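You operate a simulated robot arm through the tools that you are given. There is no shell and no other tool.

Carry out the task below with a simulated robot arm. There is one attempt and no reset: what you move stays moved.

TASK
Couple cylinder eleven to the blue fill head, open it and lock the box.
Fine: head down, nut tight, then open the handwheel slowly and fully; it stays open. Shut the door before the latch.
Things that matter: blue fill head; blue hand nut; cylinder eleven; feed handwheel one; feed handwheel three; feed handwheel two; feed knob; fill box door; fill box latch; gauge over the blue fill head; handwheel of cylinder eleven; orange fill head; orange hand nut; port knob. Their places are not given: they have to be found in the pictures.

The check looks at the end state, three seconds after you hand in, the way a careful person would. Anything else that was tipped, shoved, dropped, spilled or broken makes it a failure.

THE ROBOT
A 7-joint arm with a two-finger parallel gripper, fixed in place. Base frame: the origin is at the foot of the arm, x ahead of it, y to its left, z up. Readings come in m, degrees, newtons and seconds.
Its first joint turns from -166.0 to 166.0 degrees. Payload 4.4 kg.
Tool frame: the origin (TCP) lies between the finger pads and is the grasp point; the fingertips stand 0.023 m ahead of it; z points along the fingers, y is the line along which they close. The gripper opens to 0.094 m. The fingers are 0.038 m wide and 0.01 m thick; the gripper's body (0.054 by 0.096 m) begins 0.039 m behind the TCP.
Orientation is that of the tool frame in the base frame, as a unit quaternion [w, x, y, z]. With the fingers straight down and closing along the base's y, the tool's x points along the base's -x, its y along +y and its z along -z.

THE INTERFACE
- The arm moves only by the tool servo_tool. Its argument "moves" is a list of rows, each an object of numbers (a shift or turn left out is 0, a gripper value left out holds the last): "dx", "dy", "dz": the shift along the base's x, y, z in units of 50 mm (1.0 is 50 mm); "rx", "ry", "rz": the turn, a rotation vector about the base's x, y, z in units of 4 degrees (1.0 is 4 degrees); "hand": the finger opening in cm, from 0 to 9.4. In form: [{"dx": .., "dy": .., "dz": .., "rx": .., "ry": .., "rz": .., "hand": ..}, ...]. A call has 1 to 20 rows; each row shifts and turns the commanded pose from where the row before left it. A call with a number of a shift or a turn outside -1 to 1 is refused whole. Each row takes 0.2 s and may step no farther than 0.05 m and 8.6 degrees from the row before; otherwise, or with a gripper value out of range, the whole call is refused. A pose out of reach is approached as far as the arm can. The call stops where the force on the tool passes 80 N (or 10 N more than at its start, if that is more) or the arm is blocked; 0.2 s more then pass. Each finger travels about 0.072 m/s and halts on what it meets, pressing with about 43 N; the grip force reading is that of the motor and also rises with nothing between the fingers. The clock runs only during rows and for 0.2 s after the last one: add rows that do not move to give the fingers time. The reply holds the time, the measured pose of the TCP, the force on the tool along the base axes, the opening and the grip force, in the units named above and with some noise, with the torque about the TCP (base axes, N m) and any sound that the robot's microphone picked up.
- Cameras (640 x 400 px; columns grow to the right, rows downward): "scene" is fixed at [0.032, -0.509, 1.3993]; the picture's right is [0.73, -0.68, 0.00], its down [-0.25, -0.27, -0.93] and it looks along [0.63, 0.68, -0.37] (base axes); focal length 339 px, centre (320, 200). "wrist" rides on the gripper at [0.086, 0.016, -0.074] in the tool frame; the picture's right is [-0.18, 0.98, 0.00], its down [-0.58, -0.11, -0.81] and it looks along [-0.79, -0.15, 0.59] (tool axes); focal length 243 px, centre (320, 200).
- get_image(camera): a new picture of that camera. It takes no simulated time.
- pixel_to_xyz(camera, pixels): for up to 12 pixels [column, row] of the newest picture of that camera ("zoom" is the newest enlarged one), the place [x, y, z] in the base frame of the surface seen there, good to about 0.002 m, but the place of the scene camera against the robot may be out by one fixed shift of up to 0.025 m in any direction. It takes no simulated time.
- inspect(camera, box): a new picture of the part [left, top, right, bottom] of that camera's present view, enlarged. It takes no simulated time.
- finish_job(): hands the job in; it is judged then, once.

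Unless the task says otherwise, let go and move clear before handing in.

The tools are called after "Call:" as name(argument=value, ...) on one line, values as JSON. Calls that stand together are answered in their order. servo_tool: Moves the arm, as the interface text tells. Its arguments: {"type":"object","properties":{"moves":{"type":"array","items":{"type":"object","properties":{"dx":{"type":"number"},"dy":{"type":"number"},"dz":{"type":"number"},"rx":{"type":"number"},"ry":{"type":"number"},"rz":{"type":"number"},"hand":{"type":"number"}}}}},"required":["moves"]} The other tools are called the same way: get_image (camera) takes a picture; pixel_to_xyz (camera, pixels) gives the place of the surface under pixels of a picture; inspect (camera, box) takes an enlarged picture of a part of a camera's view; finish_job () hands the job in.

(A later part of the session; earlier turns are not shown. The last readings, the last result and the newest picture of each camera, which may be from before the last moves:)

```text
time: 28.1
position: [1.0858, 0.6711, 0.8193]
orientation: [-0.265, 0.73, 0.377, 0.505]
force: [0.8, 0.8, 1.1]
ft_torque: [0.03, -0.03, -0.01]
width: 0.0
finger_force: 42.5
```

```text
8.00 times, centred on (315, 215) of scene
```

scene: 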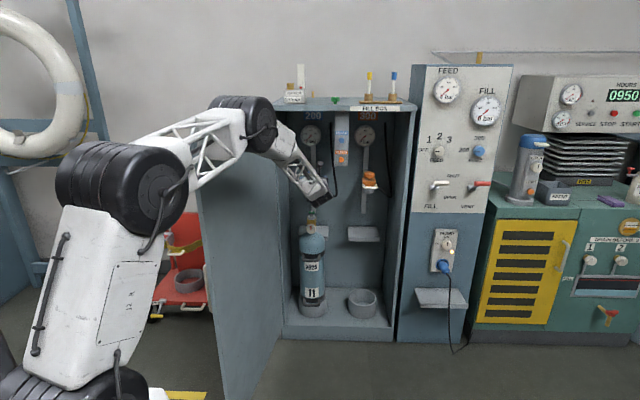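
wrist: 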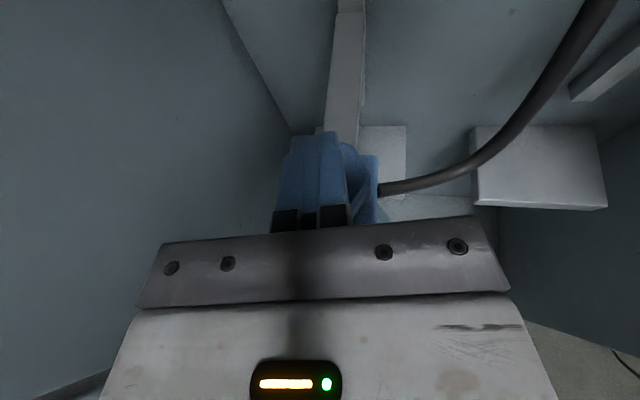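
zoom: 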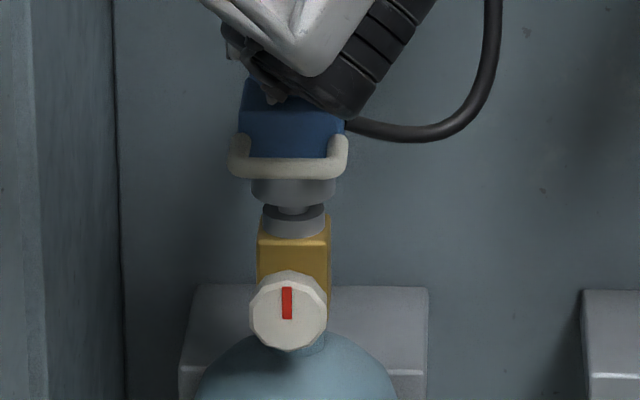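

The skirt now hides the green ring, with perhaps 8 mm left to the collar. I continue in fine steps.

Call:
servo_tool(moves=[{"dz": -0.04}, {"dz": -0.04}, {"dz": -0.04}, {"dz": -0.04}])

Call:
inspect(camera="scene", box=[290, 190, 340, 240])

```text
time: 29.1
position: [1.0873, 0.6709, 0.8105]
orientation: [-0.265, 0.73, 0.378, 0.505]
force: [0.0, 0.4, 1.7]
ft_torque: [0.06, 0.0, 0.0]
width: 0.0001
finger_force: 42.2
```

```text
8.00 times, centred on (315, 215) of scene
```

zoom: 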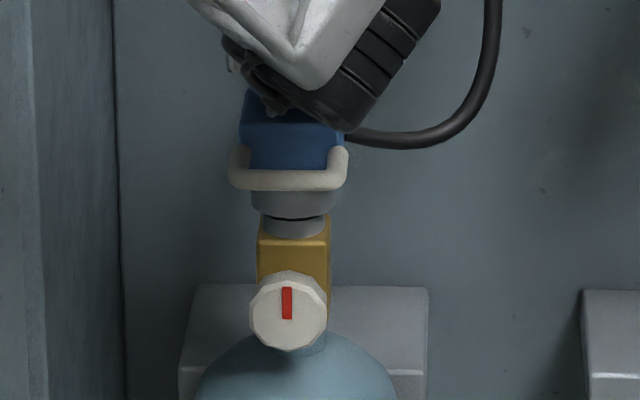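

Nearly seated on the collar now. A few more 1 mm steps until force appears.

Call:
servo_tool(moves=[{"dz": -0.03}, {"dz": -0.03}, {"dz": -0.03}, {"dz": -0.02}])

Call:
inspect(camera="scene", box=[290, 190, 340, 240])

```text
time: 30.1
position: [1.0865, 0.6714, 0.81]
orientation: [-0.265, 0.729, 0.378, 0.506]
force: [-6.1, -7.3, 29.1]
ft_torque: [0.16, -0.07, 0.03]
width: 0.0001
finger_force: 42.5
```

```text
8.00 times, centred on (315, 215) of scene
```

zoom: 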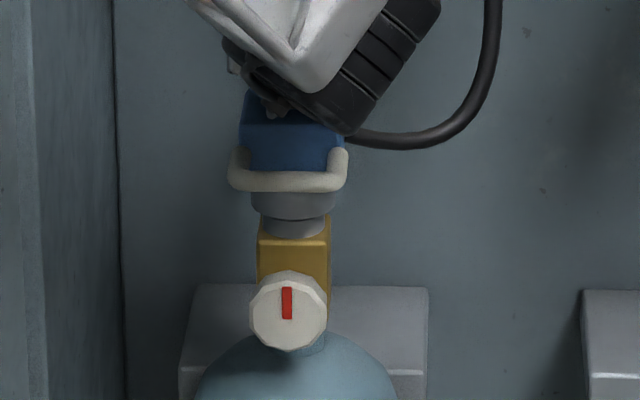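

Force rose to 29 N with no further travel: the head is seated on the valve. I lift off and back away to confirm it stays down and look at the nut.

Call:
servo_tool(moves=[{"dz": 0.3}, {"dz": 0.4}, {"dx": -0.25, "dy": -0.36, "hand": 5}, {"dx": -0.3, "dy": -0.42, "hand": 9.4}, {"dx": -0.3, "dy": -0.42, "hand": 9.4}, {"hand": 9.4}, {"hand": 9.4}])

Call:
get_image(camera="wrist")

Call:
inspect(camera="wrist", box=[260, 40, 400, 230])

Call:
inspect(camera="scene", box=[290, 180, 340, 240])

```text
time: 31.7
position: [1.0447, 0.6101, 0.8409]
orientation: [-0.264, 0.73, 0.378, 0.504]
force: [-0.5, -1.0, -0.6]
ft_torque: [-0.01, -0.03, 0.0]
width: 0.0941
finger_force: 0.1
```

```text
taken
```

wrist: 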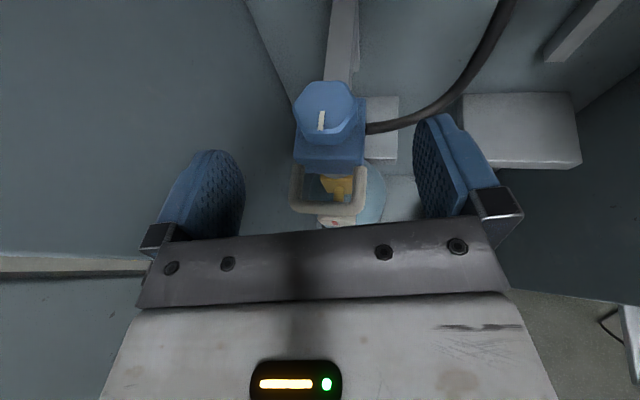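

```text
2.11 times, centred on (330, 135) of wrist
```

zoom: 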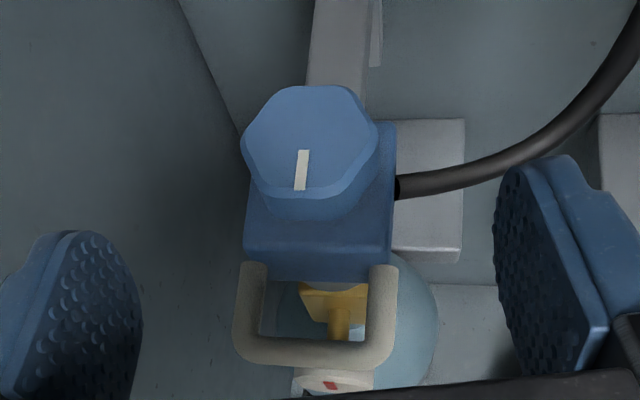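

```text
6.67 times, centred on (315, 210) of scene
```

zoom: 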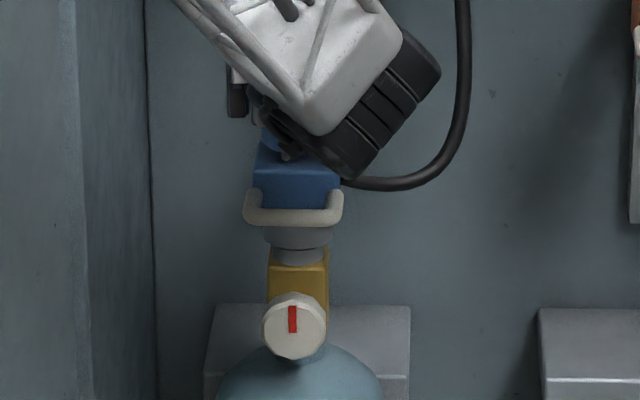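

The head stays seated. I measure the nut's lobes, the block top and handle at the new height.

Call:
pixel_to_xyz(camera="wrist", pixels=[[298, 111], [315, 85], [342, 86], [353, 102], [337, 127], [307, 127], [325, 105], [322, 120], [328, 150], [330, 210], [300, 205], [360, 205]])

Call:
inspect(camera="wrist", box=[280, 70, 380, 145])

```text
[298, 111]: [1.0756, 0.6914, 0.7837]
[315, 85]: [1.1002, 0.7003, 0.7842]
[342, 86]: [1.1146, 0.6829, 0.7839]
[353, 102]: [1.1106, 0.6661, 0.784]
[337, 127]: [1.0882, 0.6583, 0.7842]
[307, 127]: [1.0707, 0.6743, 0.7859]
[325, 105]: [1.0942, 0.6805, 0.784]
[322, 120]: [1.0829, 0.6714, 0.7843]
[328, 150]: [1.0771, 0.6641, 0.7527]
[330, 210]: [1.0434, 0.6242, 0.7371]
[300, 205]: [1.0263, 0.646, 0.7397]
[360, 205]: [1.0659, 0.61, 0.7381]
```

```text
5.33 times, centred on (330, 108) of wrist
```

zoom: 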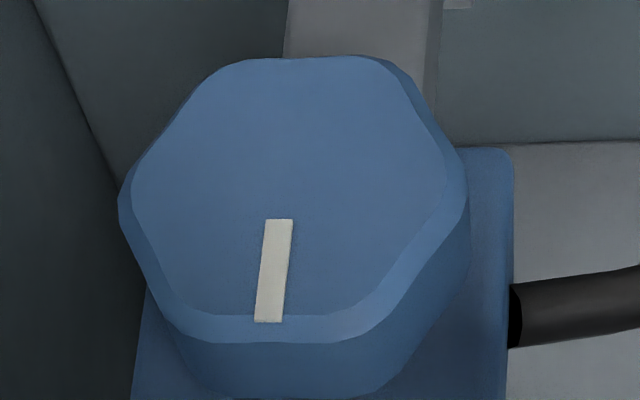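

Nut axis ≈ (1.093,0.680), nut z 0.762–0.784, block top ≈0.750. I swing the approach to 75° (flat-to-flat on the knob), still outside the nut.

Call:
servo_tool(moves=[{"dx": 0.11, "dy": -0.03, "dz": -0.2, "rz": 1}, {"dx": 0.11, "dy": -0.03, "dz": -0.2, "rz": 1}, {"dx": 0.11, "dy": -0.03, "dz": -0.2, "rz": 1}, {"dx": 0.11, "dy": -0.03, "dz": -0.2, "rz": 1}, {"dx": 0.11, "dy": -0.03, "dz": -0.2, "rz": 1}, {}])

Call:
get_image(camera="wrist")

Call:
get_image(camera="scene")

```text
time: 33.1
position: [1.0722, 0.6027, 0.7908]
orientation: [-0.348, 0.654, 0.498, 0.451]
force: [0.0, 0.3, 0.4]
ft_torque: [0.0, 0.01, 0.0]
width: 0.094
finger_force: 0.0
```

```text
taken
```

wrist: 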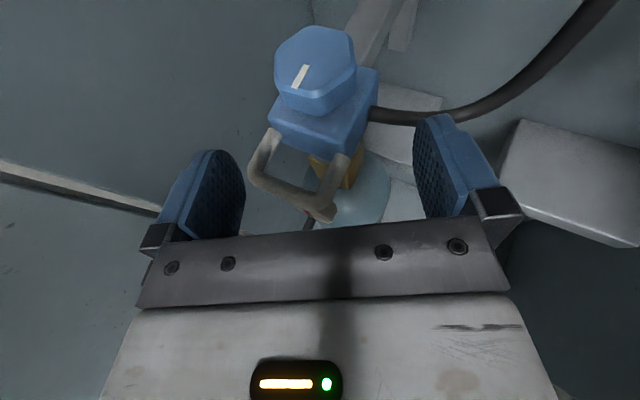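

```text
taken
```

scene: 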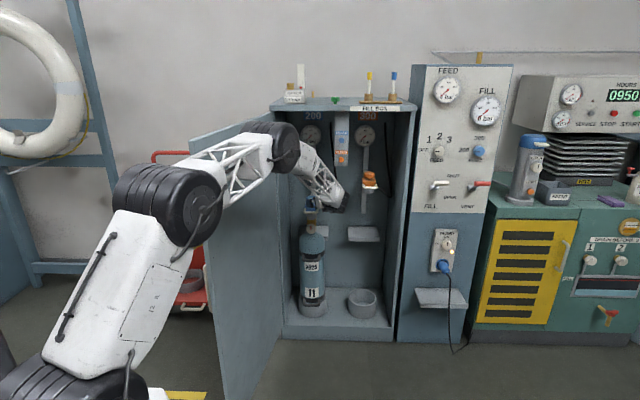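

Orientation is right (approach 74.9°, tilt 20.6°). I advance to the nut axis, lower to z=0.780 and close on the flats.

Call:
servo_tool(moves=[{"dx": 0.104, "dy": 0.386}, {"dx": 0.104, "dy": 0.386}, {"dx": 0.104, "dy": 0.386}, {"dx": 0.104, "dy": 0.386}, {"dz": -0.1}, {"dz": -0.1}, {"hand": 6}, {"hand": 6}, {"hand": 6}, {}])

Call:
get_image(camera="wrist")

```text
time: 35.3
position: [1.0925, 0.6812, 0.781]
orientation: [-0.349, 0.653, 0.499, 0.451]
force: [-0.1, 0.4, 0.5]
ft_torque: [-0.02, -0.04, 0.0]
width: 0.0602
finger_force: 0.0
```

```text
taken
```

wrist: 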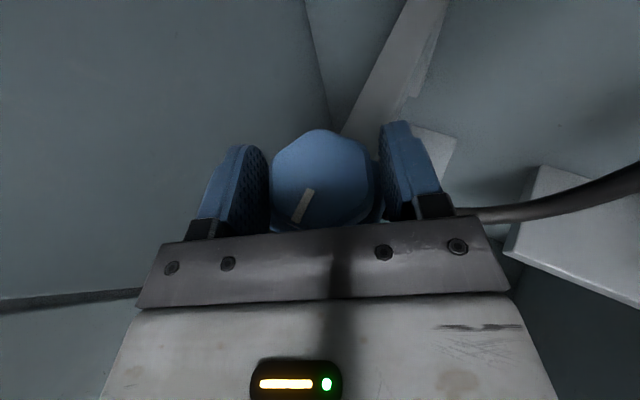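

The fingers straddle the flats with no contact force. I close on the knob fully.

Call:
servo_tool(moves=[{"hand": 4.5}, {"hand": 3.5}, {"hand": 3.5}, {}])

Call:
inspect(camera="wrist", box=[180, 100, 480, 260])

```text
time: 36.3
position: [1.0915, 0.6803, 0.781]
orientation: [-0.348, 0.653, 0.499, 0.451]
force: [-5.8, -2.5, 0.8]
ft_torque: [-0.16, -0.26, 0.02]
width: 0.0535
finger_force: 45.1
```

```text
2.13 times, centred on (330, 180) of wrist
```

zoom: 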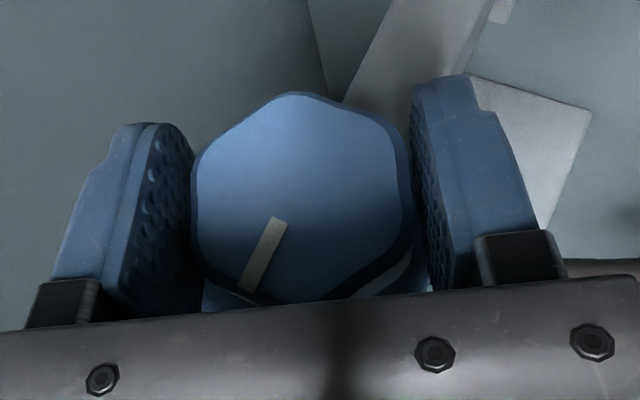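

Firm grip (width 53.5 mm, 45 N). I begin turning clockwise (seen from above) 12° and read the torque.

Call:
servo_tool(moves=[{"rz": -1}, {"rz": -1}, {"rz": -1}])

Call:
inspect(camera="wrist", box=[180, 100, 480, 260])

```text
time: 37.1
position: [1.093, 0.6806, 0.7814]
orientation: [-0.299, 0.702, 0.426, 0.486]
force: [-22.8, -10.0, 3.1]
ft_torque: [0.06, -0.71, 0.06]
width: 0.0537
finger_force: 44.4
```

```text
2.13 times, centred on (330, 180) of wrist
```

zoom: 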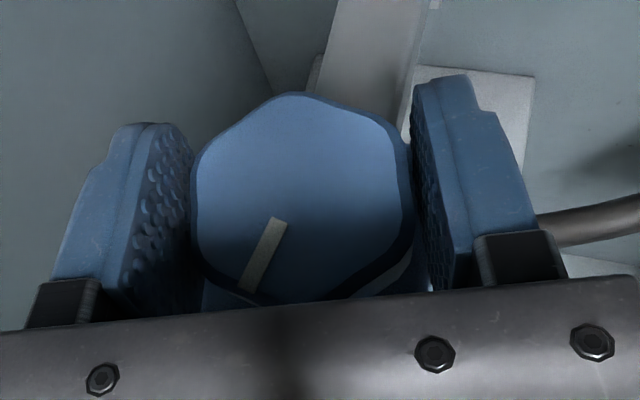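

The knob turns with the hand (mark fixed in the gripper frame), but a sideways force of about -23 N in x has built up; I nudge the tool 2 mm toward -x to relax it.

Call:
servo_tool(moves=[{"dx": -0.04, "dy": -0.02}, {}])

```text
time: 37.7
position: [1.0915, 0.6798, 0.7817]
orientation: [-0.299, 0.701, 0.428, 0.486]
force: [34.2, 22.1, -0.1]
ft_torque: [0.22, -0.68, -0.12]
width: 0.0538
finger_force: 44.9
```

Overcorrected (now +34 N), so stiffness is about 28 N/mm; I move back 1.2 mm in x and 0.7 mm in y.

Call:
servo_tool(moves=[{"dx": 0.024, "dy": 0.014}, {}])

```text
time: 38.3
position: [1.0908, 0.6799, 0.7813]
orientation: [-0.3, 0.702, 0.427, 0.485]
force: [-11.1, -12.0, 9.0]
ft_torque: [0.1, -0.31, 0.01]
width: 0.0536
finger_force: 45.4
```

Forces are small now. I continue the clockwise stroke another 16°.

Call:
servo_tool(moves=[{"rz": -1}, {"rz": -1}, {"rz": -1}, {"rz": -1}])

Call:
get_image(camera="scene")

Call:
inspect(camera="wrist", box=[180, 100, 480, 260])

```text
time: 39.3
position: [1.0903, 0.6803, 0.7805]
orientation: [-0.228, 0.755, 0.325, 0.521]
force: [-10.3, -0.6, 0.0]
ft_torque: [0.66, 0.41, -0.01]
width: 0.0535
finger_force: 44.5
```

```text
taken
```

scene: 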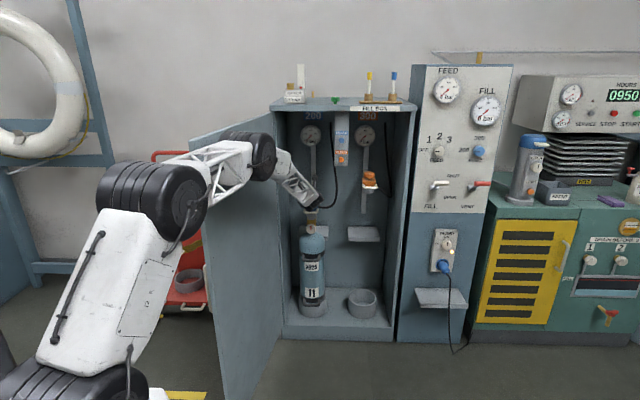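

```text
2.13 times, centred on (330, 180) of wrist
```

zoom: 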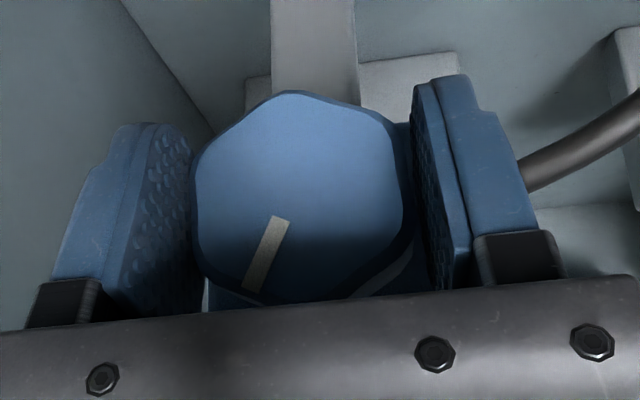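

Still turning freely at ψ≈47°. I check elbow clearance to the door before continuing.

Call:
pixel_to_xyz(camera="scene", pixels=[[262, 155], [245, 140], [245, 180], [200, 215], [290, 190], [312, 200], [215, 175], [240, 215]])

Call:
servo_tool(moves=[{"rz": -1}, {"rz": -1}])

```text
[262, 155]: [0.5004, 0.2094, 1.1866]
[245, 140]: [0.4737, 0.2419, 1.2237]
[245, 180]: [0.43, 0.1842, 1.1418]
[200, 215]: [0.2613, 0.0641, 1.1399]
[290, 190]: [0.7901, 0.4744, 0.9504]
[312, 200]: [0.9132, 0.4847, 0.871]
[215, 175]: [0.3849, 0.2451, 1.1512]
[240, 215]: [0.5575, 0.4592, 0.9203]
```

```text
time: 39.9
position: [1.0903, 0.681, 0.7811]
orientation: [-0.193, 0.775, 0.272, 0.537]
force: [-3.2, 7.6, -5.0]
ft_torque: [0.55, -1.16, 0.01]
width: 0.0536
finger_force: 44.9
```

Forces are low. I check the far end of the elbow motor against the door plane before the last part of the stroke.

Call:
inspect(camera="scene", box=[180, 100, 340, 230])

Call:
pixel_to_xyz(camera="zoom", pixels=[[230, 100], [245, 95], [220, 115], [200, 130], [260, 105], [320, 130], [350, 150], [440, 240], [480, 290], [500, 200]])

```text
3.08 times, centred on (260, 165) of scene
```

zoom: 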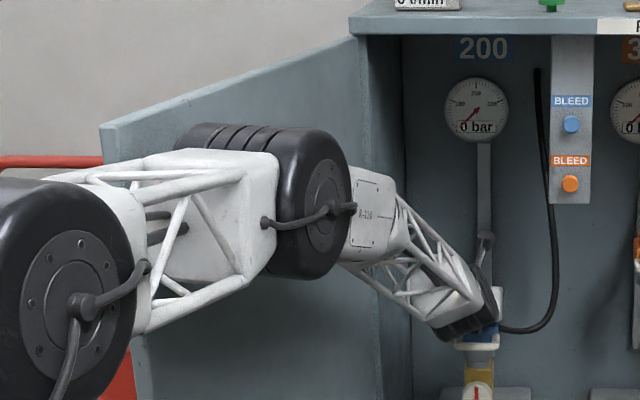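

```text
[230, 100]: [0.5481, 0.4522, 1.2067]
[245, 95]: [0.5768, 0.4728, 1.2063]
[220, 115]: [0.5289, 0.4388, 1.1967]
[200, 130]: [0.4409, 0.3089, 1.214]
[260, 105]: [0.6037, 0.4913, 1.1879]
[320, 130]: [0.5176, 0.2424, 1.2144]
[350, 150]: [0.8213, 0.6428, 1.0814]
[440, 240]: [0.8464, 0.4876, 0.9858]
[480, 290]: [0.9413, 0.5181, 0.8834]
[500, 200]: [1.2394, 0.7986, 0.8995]
```

The elbow motor's far end is only ~5.6 cm from the door, so I stop this stroke at ψ≈39°. I open the fingers and swing back counter-clockwise around the nut by 60° to the next pair of flats, in two parts.

Call:
servo_tool(moves=[{"hand": 9.4}, {"hand": 9.4}, {"hand": 9.4}, {"rz": 1}, {"rz": 1}, {"rz": 1}, {"rz": 1}, {"rz": 1}, {"rz": 1}, {"rz": 1}, {"rz": 1}])

Call:
get_image(camera="wrist")

```text
time: 42.3
position: [1.0912, 0.6807, 0.7819]
orientation: [-0.333, 0.67, 0.476, 0.463]
force: [0.9, -0.6, 0.7]
ft_torque: [0.02, -0.02, -0.02]
width: 0.0939
finger_force: 0.0
```

```text
taken
```

wrist: 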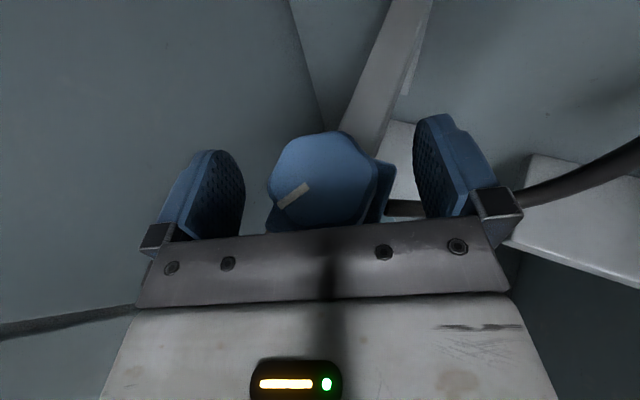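

The mark shows the nut advanced ~36°. I continue the swing to ψ≈99°.

Call:
servo_tool(moves=[{"rz": 1}, {"rz": 1}, {"rz": 1}, {"rz": 1}, {"rz": 1}, {"rz": 1}, {"rz": 1}])

Call:
get_image(camera="wrist")

Call:
get_image(camera="scene")

```text
time: 43.9
position: [1.0923, 0.6798, 0.7813]
orientation: [-0.435, 0.535, 0.623, 0.369]
force: [-1.0, 0.1, -0.3]
ft_torque: [0.05, 0.01, 0.01]
width: 0.0939
finger_force: 0.0
```

```text
taken
```

wrist: 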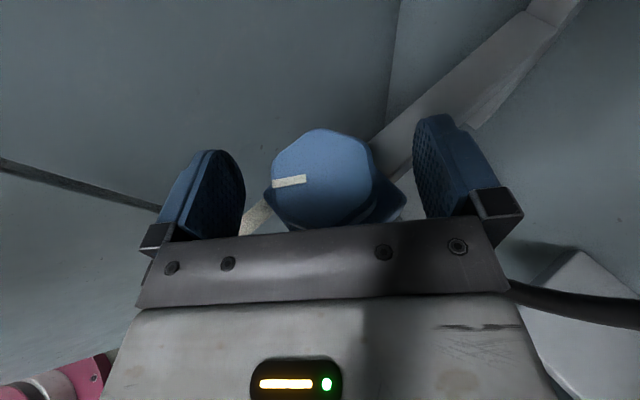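

```text
taken
```

scene: 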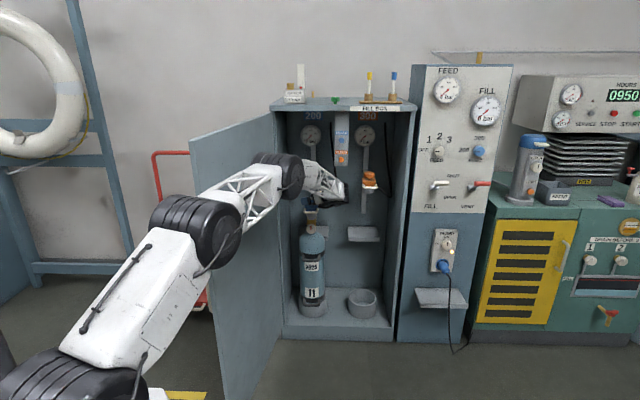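

ψ≈99° is reachable and clear. I close on the next flats and rotate clockwise 60° to ψ≈39°.

Call:
servo_tool(moves=[{"hand": 5.8}, {"hand": 4}, {"hand": 3.5}, {"hand": 3.5}, {"rz": -1}, {"rz": -1}, {"rz": -1}])

Call:
inspect(camera="wrist", box=[180, 100, 480, 260])

```text
time: 45.5
position: [1.0924, 0.6807, 0.781]
orientation: [-0.393, 0.598, 0.564, 0.412]
force: [43.6, -2.8, -1.5]
ft_torque: [0.76, -0.41, -0.07]
width: 0.0539
finger_force: 45.2
```

```text
2.13 times, centred on (330, 180) of wrist
```

zoom: 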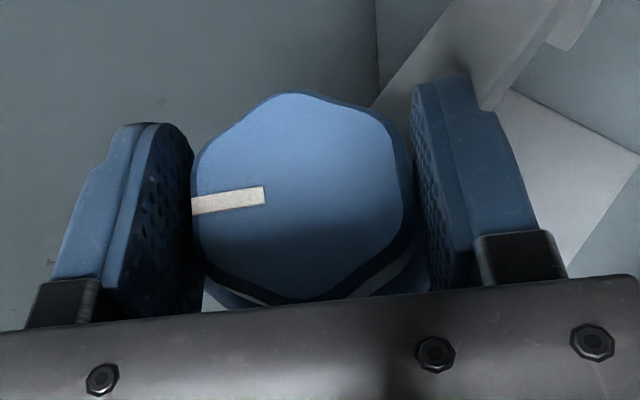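

A +44 N sideways load shows; I shift 1.3 mm in +x while continuing.

Call:
servo_tool(moves=[{"dx": 0.026}, {"rz": -1}, {"rz": -1}, {"rz": -1}])

```text
time: 46.5
position: [1.0924, 0.6814, 0.7811]
orientation: [-0.348, 0.653, 0.498, 0.451]
force: [-12.6, -21.0, 7.3]
ft_torque: [0.0, 0.23, 0.01]
width: 0.0536
finger_force: 44.8
```

Load is modest. I go on clockwise to ψ≈39° with a tiny correction.

Call:
servo_tool(moves=[{"dy": -0.012, "dx": -0.005, "rz": -1}, {"rz": -1}, {"rz": -1}, {"rz": -1}])

```text
time: 47.5
position: [1.0922, 0.6807, 0.7803]
orientation: [-0.283, 0.716, 0.403, 0.495]
force: [-7.7, 6.4, 0.9]
ft_torque: [0.43, -0.79, 0.06]
width: 0.054
finger_force: 44.9
```

Call:
servo_tool(moves=[{"rz": -1}, {"rz": -1}, {"rz": -1}, {"rz": -1}, {"rz": -1}])

Call:
inspect(camera="wrist", box=[180, 100, 480, 260])

Call:
inspect(camera="scene", box=[180, 100, 340, 250])

```text
time: 48.7
position: [1.0918, 0.6811, 0.7809]
orientation: [-0.192, 0.776, 0.272, 0.536]
force: [-33.1, 20.2, -1.1]
ft_torque: [-0.08, -0.6, 0.03]
width: 0.0536
finger_force: 44.7
```

```text
2.13 times, centred on (330, 180) of wrist
```

zoom: 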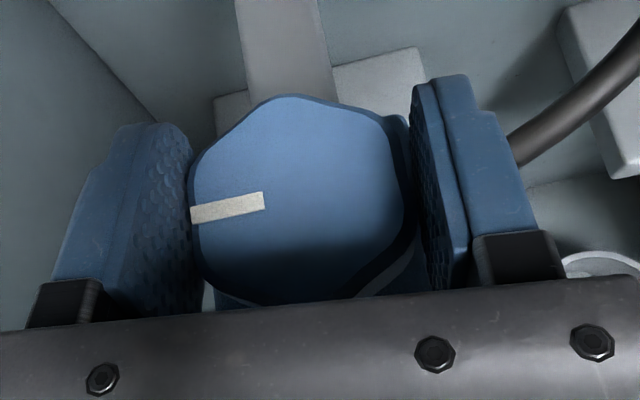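

```text
2.67 times, centred on (260, 175) of scene
```

zoom: 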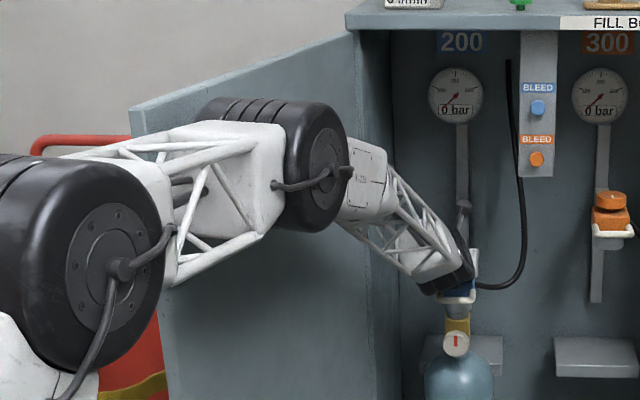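

The nut has turned ~96° total and still spins freely (torque ≈0). I open and swing back 60° for the next stroke.

Call:
servo_tool(moves=[{"hand": 9.4}, {"hand": 9.4}, {"hand": 9.4}, {"rz": 1}, {"rz": 1}, {"rz": 1}, {"rz": 1}, {"rz": 1}, {"rz": 1}, {"rz": 1}, {"rz": 1}, {"rz": 1}, {"rz": 1}, {"rz": 1}, {"rz": 1}, {"rz": 1}, {"rz": 1}, {"rz": 1}])

Call:
servo_tool(moves=[{"hand": 5.8}, {"hand": 4}, {"hand": 3.5}, {"hand": 3.5}, {}])

```text
time: 52.5
position: [1.0931, 0.6804, 0.7806]
orientation: [-0.435, 0.534, 0.624, 0.368]
force: [0.1, -0.7, -0.6]
ft_torque: [-0.03, 0.01, 0.03]
width: 0.094
finger_force: 0.1
```

```text
time: 53.7
position: [1.0933, 0.6803, 0.7809]
orientation: [-0.434, 0.536, 0.623, 0.369]
force: [-21.4, -12.7, 4.9]
ft_torque: [-0.11, 0.24, 0.09]
width: 0.0533
finger_force: 44.7
```

Call:
servo_tool(moves=[{"dx": -0.014, "dy": -0.008, "rz": -1}, {"rz": -1}, {"rz": -1}, {"rz": -1}, {"rz": -1}, {"rz": -1}, {"rz": -1}])

Call:
servo_tool(moves=[{"rz": -1}, {"rz": -1}, {"rz": -1}, {"rz": -1}])

```text
time: 55.3
position: [1.0923, 0.6789, 0.7817]
orientation: [-0.333, 0.67, 0.474, 0.464]
force: [4.8, 4.1, 1.9]
ft_torque: [-0.3, 0.4, 0.02]
width: 0.0532
finger_force: 45.0
```

```text
time: 56.3
position: [1.0903, 0.6806, 0.7809]
orientation: [-0.264, 0.731, 0.377, 0.504]
force: [-25.6, -0.9, 3.4]
ft_torque: [-0.31, 0.03, 0.05]
width: 0.0529
finger_force: 44.6
```

Call:
servo_tool(moves=[{"dx": -0.014, "rz": -1}, {"rz": -1}, {"rz": -1}, {"rz": -1}])

Call:
inspect(camera="wrist", box=[180, 100, 480, 260])

```text
time: 57.3
position: [1.0901, 0.6819, 0.7806]
orientation: [-0.192, 0.775, 0.272, 0.537]
force: [-14.0, 26.5, -4.1]
ft_torque: [0.38, -0.62, 0.01]
width: 0.0534
finger_force: 45.3
```

```text
2.13 times, centred on (330, 180) of wrist
```

zoom: 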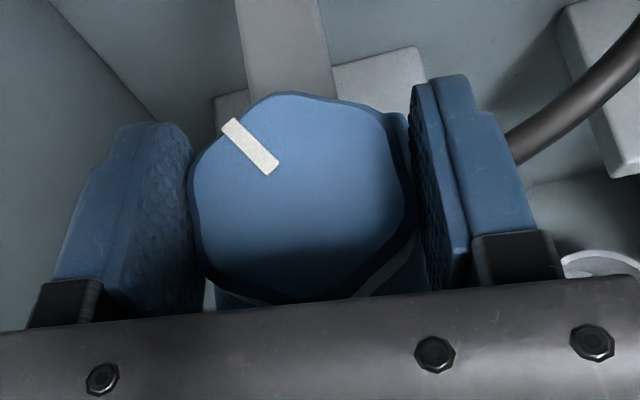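

156° turned in total; mark now points back-left. Next cycle: open, swing back, close.

Call:
servo_tool(moves=[{"hand": 9.4}, {"hand": 9.4}, {"hand": 9.4}, {"rz": 1, "dx": 0.02, "dy": -0.01}, {"rz": 1}, {"rz": 1}, {"rz": 1}, {"rz": 1}, {"rz": 1}, {"rz": 1}, {"rz": 1}, {"rz": 1}, {"rz": 1}, {"rz": 1}, {"rz": 1}, {"rz": 1}, {"rz": 1}, {"rz": 1}])

Call:
servo_tool(moves=[{"hand": 5.8}, {"hand": 4}, {"hand": 3.5}, {"hand": 3.5}, {}])

```text
time: 61.1
position: [1.092, 0.6795, 0.7809]
orientation: [-0.436, 0.534, 0.625, 0.367]
force: [0.3, -0.3, 0.0]
ft_torque: [-0.02, -0.04, 0.05]
width: 0.0941
finger_force: 0.0
```

```text
time: 62.3
position: [1.0942, 0.6793, 0.7811]
orientation: [-0.435, 0.535, 0.623, 0.369]
force: [38.2, 18.4, -6.5]
ft_torque: [-0.08, -0.32, -0.16]
width: 0.0532
finger_force: 45.0
```

Call:
servo_tool(moves=[{"dx": 0.024, "dy": 0.012, "rz": -1}, {"rz": -1}, {"rz": -1}, {"rz": -1}, {"rz": -1}, {"rz": -1}])

Call:
servo_tool(moves=[{"rz": -1}, {"rz": -1}, {"rz": -1}])

```text
time: 63.7
position: [1.0915, 0.6804, 0.7816]
orientation: [-0.348, 0.654, 0.499, 0.45]
force: [-37.9, 0.8, 5.5]
ft_torque: [0.11, 0.52, 0.04]
width: 0.0524
finger_force: 44.6
```

```text
time: 64.5
position: [1.0916, 0.6811, 0.7803]
orientation: [-0.3, 0.702, 0.428, 0.484]
force: [-64.5, 2.7, 5.2]
ft_torque: [0.61, 0.1, 0.12]
width: 0.0522
finger_force: 44.6
```

Sideways load reached -64 N, so I relax 1.8 mm in -x before continuing.

Call:
servo_tool(moves=[{"dx": -0.036}, {}])

Call:
inspect(camera="wrist", box=[180, 100, 480, 260])

```text
time: 65.1
position: [1.0916, 0.6808, 0.7808]
orientation: [-0.299, 0.702, 0.427, 0.485]
force: [-8.7, 39.0, -13.2]
ft_torque: [-0.5, -0.8, 0.06]
width: 0.0521
finger_force: 45.2
```

```text
2.13 times, centred on (330, 180) of wrist
```

zoom: 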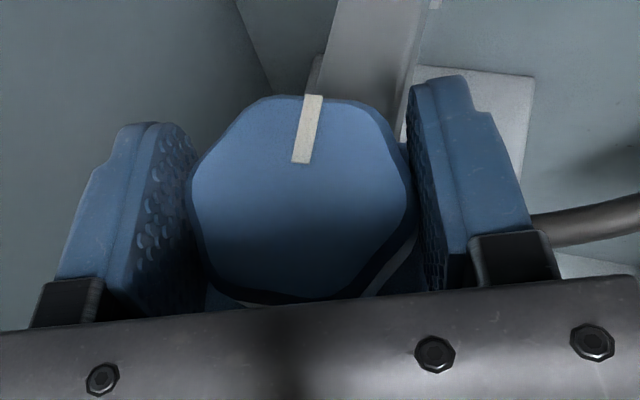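

In the gripper frame the mark is now at (308,130), about 25° behind where it should be: the nut may have begun to resist, or the grip slipped. I turn 8° more and compare.

Call:
servo_tool(moves=[{"dy": 0.02}, {"rz": -1}, {"rz": -1}, {}])

Call:
inspect(camera="wrist", box=[180, 100, 480, 260])

```text
time: 66.1
position: [1.0917, 0.6807, 0.7808]
orientation: [-0.265, 0.73, 0.377, 0.505]
force: [-27.0, 18.5, -5.4]
ft_torque: [-0.5, 0.0, 0.04]
width: 0.0521
finger_force: 45.0
```

```text
2.13 times, centred on (330, 180) of wrist
```

zoom: 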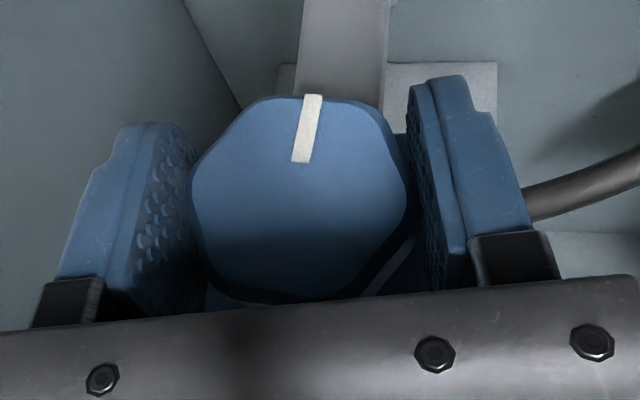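

The mark kept pace this time, so the nut turns with the hand; the offset came at closing. I take a closer look at how the lobes sit between the pads.

Call:
inspect(camera="wrist", box=[240, 120, 400, 240])

Call:
pixel_to_xyz(camera="zoom", pixels=[[210, 110], [370, 85], [470, 130], [500, 260], [440, 385], [110, 270], [160, 380], [290, 70], [275, 160], [300, 230], [130, 220], [480, 300]])

```text
3.33 times, centred on (320, 180) of wrist
```

zoom: 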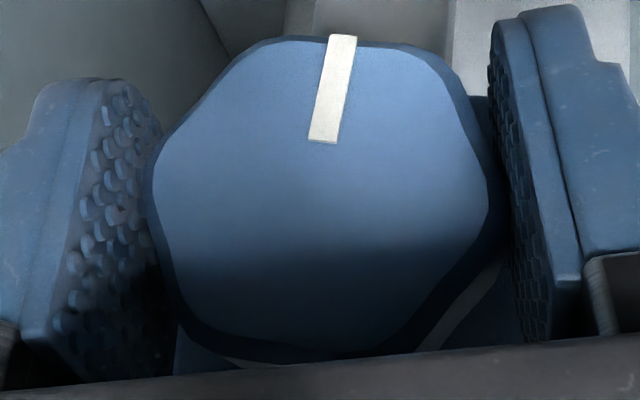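

```text
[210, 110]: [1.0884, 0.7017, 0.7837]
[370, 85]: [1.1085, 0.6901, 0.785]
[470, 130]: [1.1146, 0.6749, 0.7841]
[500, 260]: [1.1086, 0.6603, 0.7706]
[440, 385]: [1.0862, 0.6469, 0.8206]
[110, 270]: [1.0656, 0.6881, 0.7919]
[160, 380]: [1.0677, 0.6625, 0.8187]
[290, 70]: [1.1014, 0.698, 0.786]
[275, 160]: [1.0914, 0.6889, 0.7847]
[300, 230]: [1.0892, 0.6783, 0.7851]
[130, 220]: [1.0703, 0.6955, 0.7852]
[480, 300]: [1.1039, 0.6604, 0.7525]
```

Call:
pixel_to_xyz(camera="zoom", pixels=[[322, 138], [343, 42], [332, 90], [180, 140], [260, 50], [430, 65], [480, 190], [180, 320], [410, 330]])

```text
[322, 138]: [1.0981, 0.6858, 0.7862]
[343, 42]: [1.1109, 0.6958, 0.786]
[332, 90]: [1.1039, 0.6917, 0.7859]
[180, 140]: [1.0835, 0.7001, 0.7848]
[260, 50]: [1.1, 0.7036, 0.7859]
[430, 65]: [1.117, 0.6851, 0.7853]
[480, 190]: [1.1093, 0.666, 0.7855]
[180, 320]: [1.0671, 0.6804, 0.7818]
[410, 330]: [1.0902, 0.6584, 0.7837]
```

The mark is at 40°, so the nut has turned 182° with ~18° of slip at the last closing. I realign: open, swing +15° to ψ≈70° so the pads meet flats, and close again.

Call:
servo_tool(moves=[{"hand": 9.4}, {"hand": 9.4}, {"hand": 9.4}, {"rz": 1}, {"rz": 1}, {"rz": 1}, {"rz": 0.75}, {}])

Call:
inspect(camera="wrist", box=[180, 100, 480, 260])

```text
time: 67.9
position: [1.0916, 0.6802, 0.7812]
orientation: [-0.329, 0.674, 0.47, 0.465]
force: [0.3, -0.2, -0.2]
ft_torque: [0.0, 0.04, -0.02]
width: 0.0937
finger_force: 0.0
```

```text
2.13 times, centred on (330, 180) of wrist
```

zoom: 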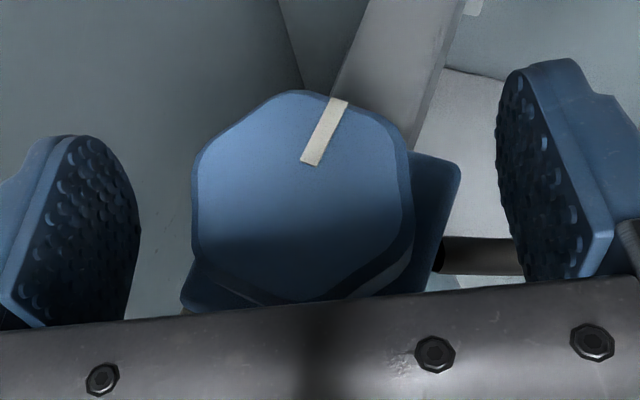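

Now aligned: flats face both pads. I close and turn clockwise 16°, then check.

Call:
servo_tool(moves=[{"hand": 5.8}, {"hand": 4}, {"hand": 3}, {"hand": 3}, {}])

Call:
servo_tool(moves=[{"rz": -1}, {"rz": -1}, {"rz": -1}, {"rz": -1}])

Call:
inspect(camera="wrist", box=[180, 100, 480, 260])

```text
time: 69.1
position: [1.0911, 0.681, 0.7803]
orientation: [-0.329, 0.674, 0.47, 0.465]
force: [4.6, 1.4, -0.6]
ft_torque: [-0.17, -0.45, -0.01]
width: 0.0538
finger_force: 45.6
```

```text
time: 70.1
position: [1.0916, 0.6809, 0.7816]
orientation: [-0.26, 0.734, 0.371, 0.506]
force: [-24.6, -14.0, 3.3]
ft_torque: [0.35, -0.17, 0.03]
width: 0.0538
finger_force: 45.1
```

```text
2.13 times, centred on (330, 180) of wrist
```

zoom: 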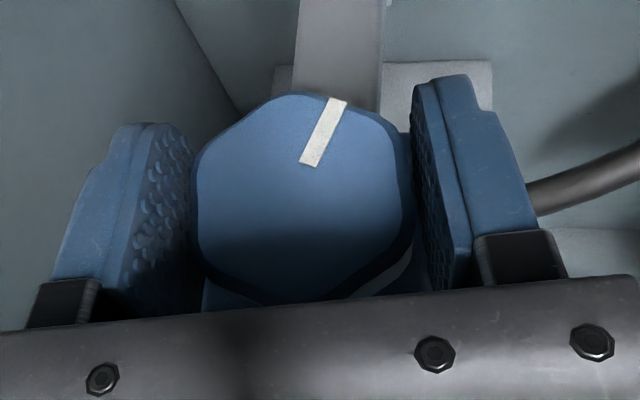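

Good, locked on. Continue clockwise 16° to ψ≈38°.

Call:
servo_tool(moves=[{"dx": -0.01, "dy": -0.006, "rz": -1}, {"rz": -1}, {"rz": -1}, {"rz": -1}])

Call:
inspect(camera="wrist", box=[180, 100, 480, 260])

```text
time: 71.1
position: [1.0919, 0.6817, 0.7811]
orientation: [-0.188, 0.778, 0.266, 0.537]
force: [7.1, 17.9, -10.9]
ft_torque: [-0.03, -1.22, 0.01]
width: 0.0537
finger_force: 45.1
```

```text
2.13 times, centred on (330, 180) of wrist
```

zoom: 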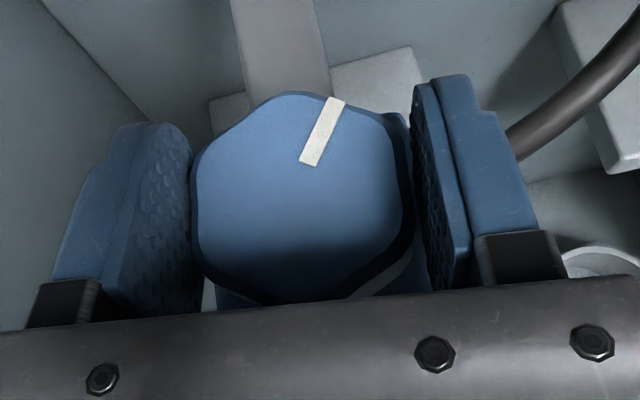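

214° turned so far. I open and swing back 60° again, verifying alignment before closing.

Call:
servo_tool(moves=[{"hand": 9.4}, {"hand": 9.4}, {"hand": 9.4}, {"rz": 1}, {"rz": 1}, {"rz": 1}, {"rz": 1}, {"rz": 1}, {"rz": 1}, {"rz": 1}, {"rz": 1}, {"rz": 1}, {"rz": 1}, {"rz": 1}, {"rz": 1}, {"rz": 1}, {"rz": 1}, {"rz": 1}])

Call:
inspect(camera="wrist", box=[180, 100, 480, 260])

```text
time: 74.9
position: [1.0901, 0.6804, 0.7811]
orientation: [-0.432, 0.54, 0.618, 0.373]
force: [0.0, -0.6, 0.6]
ft_torque: [0.01, 0.03, 0.04]
width: 0.094
finger_force: 0.1
```

```text
2.13 times, centred on (330, 180) of wrist
```

zoom: 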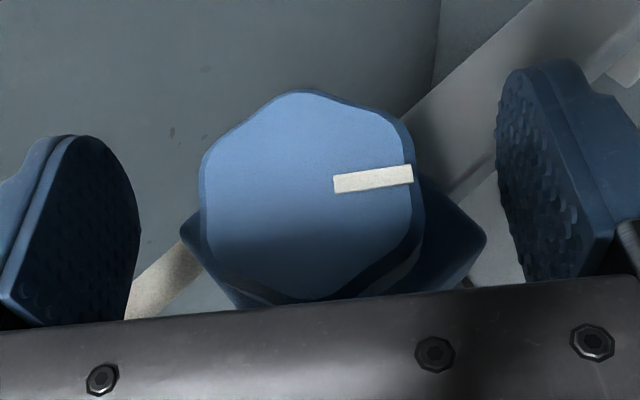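

Aligned, but the nut sits slightly right, so I shift +1.5 mm in x, close, and turn.

Call:
servo_tool(moves=[{"dx": 0.032, "hand": 5.8}, {"hand": 4}, {"hand": 3}, {"hand": 3}, {}])

Call:
servo_tool(moves=[{"rz": -1}, {"rz": -1}, {"rz": -1}, {"rz": -1}])

Call:
inspect(camera="wrist", box=[180, 100, 480, 260])

```text
time: 76.1
position: [1.0929, 0.6797, 0.7809]
orientation: [-0.431, 0.542, 0.618, 0.373]
force: [14.1, 7.2, -6.0]
ft_torque: [0.03, -0.46, 0.0]
width: 0.0537
finger_force: 45.5
```

```text
time: 77.1
position: [1.0914, 0.68, 0.7798]
orientation: [-0.376, 0.621, 0.538, 0.428]
force: [-14.7, -16.0, -1.8]
ft_torque: [0.38, -0.44, 0.01]
width: 0.0536
finger_force: 44.4
```

```text
2.13 times, centred on (330, 180) of wrist
```

zoom: 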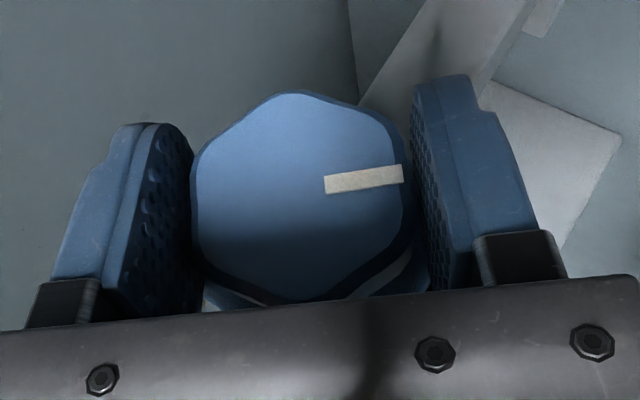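

Good grip, low forces. Continuing clockwise to ψ≈38° in two parts.

Call:
servo_tool(moves=[{"dx": -0.008, "dy": -0.008, "rz": -1}, {"rz": -1}, {"rz": -1}, {"rz": -1}, {"rz": -1}])

Call:
servo_tool(moves=[{"dx": -0.006, "rz": -1}, {"dx": -0.006, "rz": -1}, {"dx": -0.004, "rz": -1}])

Call:
servo_tool(moves=[{"rz": -1}, {"rz": -1}, {"rz": -1}])

Call:
inspect(camera="wrist", box=[180, 100, 480, 260])

```text
time: 78.3
position: [1.0915, 0.6813, 0.7816]
orientation: [-0.296, 0.705, 0.422, 0.487]
force: [-26.6, -6.4, -0.1]
ft_torque: [-0.41, -0.27, 0.02]
width: 0.0533
finger_force: 45.4
```

```text
time: 79.1
position: [1.092, 0.6804, 0.78]
orientation: [-0.243, 0.746, 0.345, 0.516]
force: [-6.2, 13.7, -9.7]
ft_torque: [0.24, -0.76, 0.02]
width: 0.0537
finger_force: 44.6
```

```text
time: 79.9
position: [1.09, 0.6807, 0.7814]
orientation: [-0.188, 0.777, 0.265, 0.539]
force: [-17.5, 21.4, -9.5]
ft_torque: [0.11, -1.1, 0.03]
width: 0.0538
finger_force: 44.5
```

```text
2.13 times, centred on (330, 180) of wrist
```

zoom: 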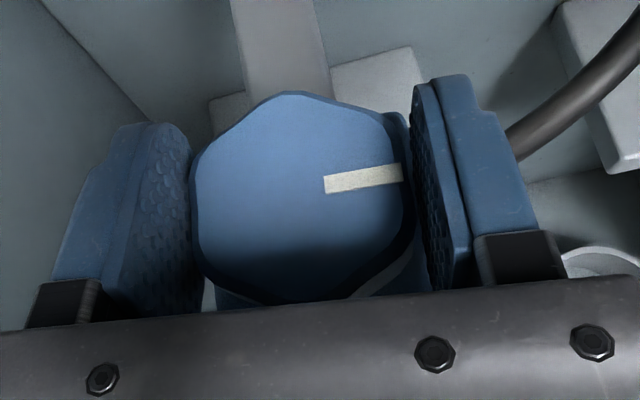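

About 274° turned, torque still ≈0. Next cycle: open, swing back 60°.

Call:
servo_tool(moves=[{"hand": 9.4}, {"hand": 9.4}, {"hand": 9.4}, {"rz": 1}, {"rz": 1}, {"rz": 1}, {"rz": 1}, {"rz": 1}, {"rz": 1}, {"rz": 1}, {"rz": 1}, {"rz": 1}, {"rz": 1}, {"rz": 1}, {"rz": 1}, {"rz": 1}, {"rz": 1, "dx": 0.02}, {"rz": 1, "dx": 0.02}])

Call:
servo_tool(moves=[{"hand": 5.8}, {"hand": 4}, {"hand": 3}, {"hand": 3}, {}])

Call:
inspect(camera="wrist", box=[180, 100, 480, 260])

```text
time: 83.7
position: [1.0939, 0.6798, 0.7806]
orientation: [-0.432, 0.54, 0.619, 0.372]
force: [-0.2, 0.0, 1.0]
ft_torque: [-0.01, -0.03, -0.02]
width: 0.0939
finger_force: 0.0
```

```text
time: 84.9
position: [1.0938, 0.6799, 0.7795]
orientation: [-0.432, 0.541, 0.618, 0.373]
force: [-39.6, -18.7, 6.7]
ft_torque: [-0.14, 0.37, 0.08]
width: 0.0536
finger_force: 44.7
```

```text
2.13 times, centred on (330, 180) of wrist
```

zoom: 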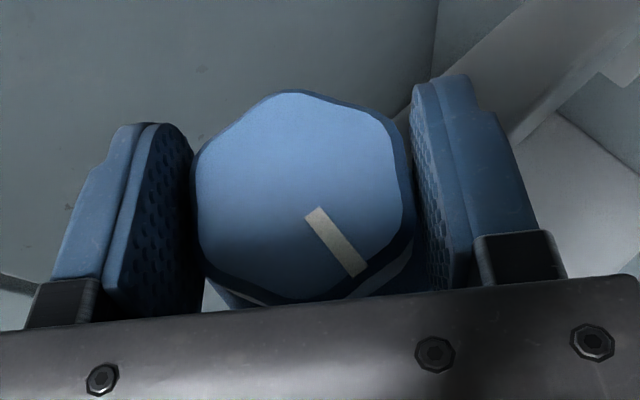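

Call:
servo_tool(moves=[{"dx": -0.028, "dy": -0.012}, {"rz": -1}, {"rz": -1}, {"rz": -1}, {"rz": -1}, {"rz": -1}])

Call:
servo_tool(moves=[{"rz": -1}, {"rz": -1}, {"rz": -1}, {"rz": -1}])

Call:
inspect(camera="wrist", box=[180, 100, 480, 260])

```text
time: 86.3
position: [1.0921, 0.6797, 0.7808]
orientation: [-0.359, 0.641, 0.515, 0.441]
force: [7.3, 11.4, -10.4]
ft_torque: [0.19, -0.67, -0.03]
width: 0.0537
finger_force: 45.3
```

```text
time: 87.3
position: [1.0913, 0.6799, 0.7804]
orientation: [-0.294, 0.706, 0.42, 0.488]
force: [-31.5, -0.6, 0.4]
ft_torque: [-0.33, -0.03, 0.08]
width: 0.0538
finger_force: 44.8
```

```text
2.13 times, centred on (330, 180) of wrist
```

zoom: 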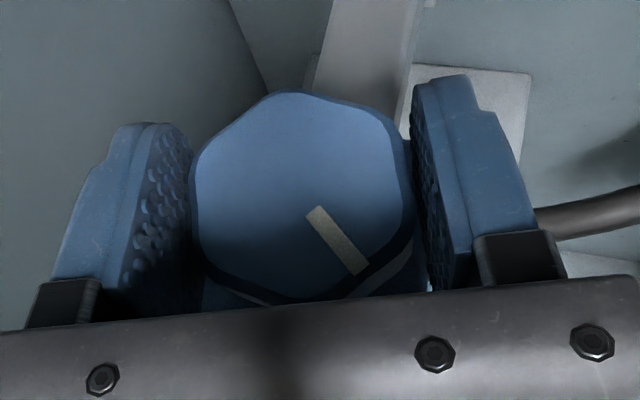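

Call:
servo_tool(moves=[{"dx": -0.016, "rz": -1}, {"rz": -1}, {"rz": -1}])

Call:
servo_tool(moves=[{"rz": -1}, {"rz": -1}, {"rz": -1}])

Call:
inspect(camera="wrist", box=[180, 100, 480, 260])

Call:
inspect(camera="scene", box=[270, 90, 370, 250])

```text
time: 88.1
position: [1.0906, 0.6798, 0.7802]
orientation: [-0.243, 0.745, 0.345, 0.516]
force: [-16.5, 17.2, -9.0]
ft_torque: [0.42, -0.51, 0.05]
width: 0.0536
finger_force: 44.9
```

```text
time: 88.9
position: [1.0906, 0.6807, 0.7796]
orientation: [-0.187, 0.778, 0.265, 0.538]
force: [-36.6, 25.3, -8.7]
ft_torque: [0.17, -0.73, 0.11]
width: 0.0535
finger_force: 45.1
```

```text
2.13 times, centred on (330, 180) of wrist
```

zoom: 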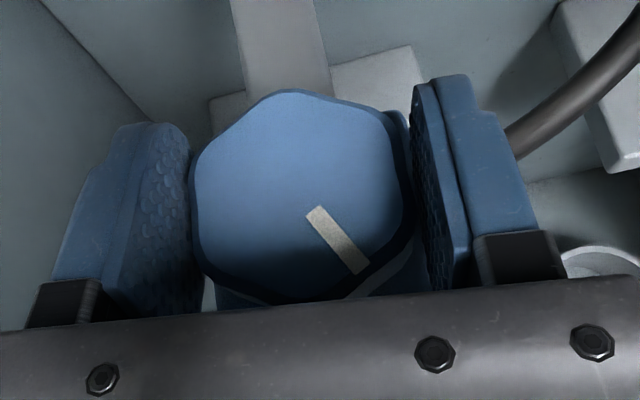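

```text
2.50 times, centred on (320, 170) of scene
```

zoom: 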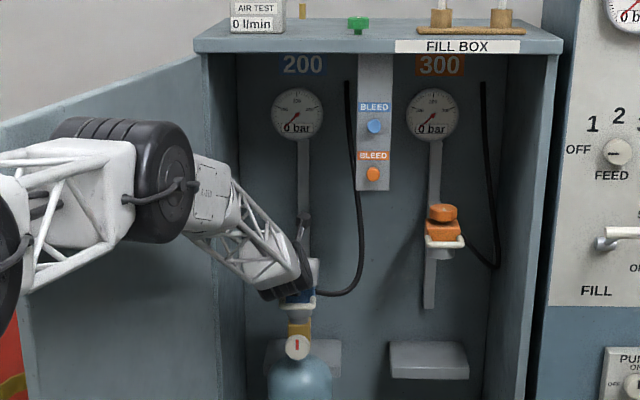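

334° turned; torque about z is 0.11 N·m, perhaps starting to rise. Next cycle.

Call:
servo_tool(moves=[{"hand": 9.4}, {"hand": 9.4}, {"hand": 9.4}, {"rz": 1}, {"rz": 1}, {"rz": 1}, {"rz": 1}, {"rz": 1}, {"rz": 1}, {"rz": 1}, {"rz": 1}, {"rz": 1}, {"rz": 1}, {"rz": 1}, {"rz": 1}, {"rz": 1}, {"rz": 1, "dx": 0.015}, {"rz": 1, "dx": 0.01}])

Call:
servo_tool(moves=[{"hand": 5.8}, {"hand": 4}, {"hand": 3}, {"hand": 3}, {}])

Call:
inspect(camera="wrist", box=[180, 100, 480, 260])

```text
time: 92.7
position: [1.0919, 0.6797, 0.7798]
orientation: [-0.431, 0.542, 0.618, 0.373]
force: [0.3, 0.3, 0.0]
ft_torque: [-0.01, 0.02, -0.02]
width: 0.094
finger_force: 0.0
```

```text
time: 93.9
position: [1.0921, 0.6786, 0.7804]
orientation: [-0.431, 0.542, 0.618, 0.373]
force: [17.5, 6.7, -3.3]
ft_torque: [0.0, -0.33, -0.08]
width: 0.0537
finger_force: 45.4
```

```text
2.13 times, centred on (330, 180) of wrist
```

zoom: 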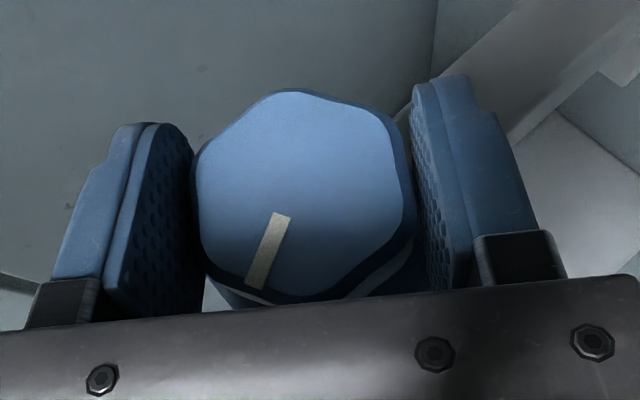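

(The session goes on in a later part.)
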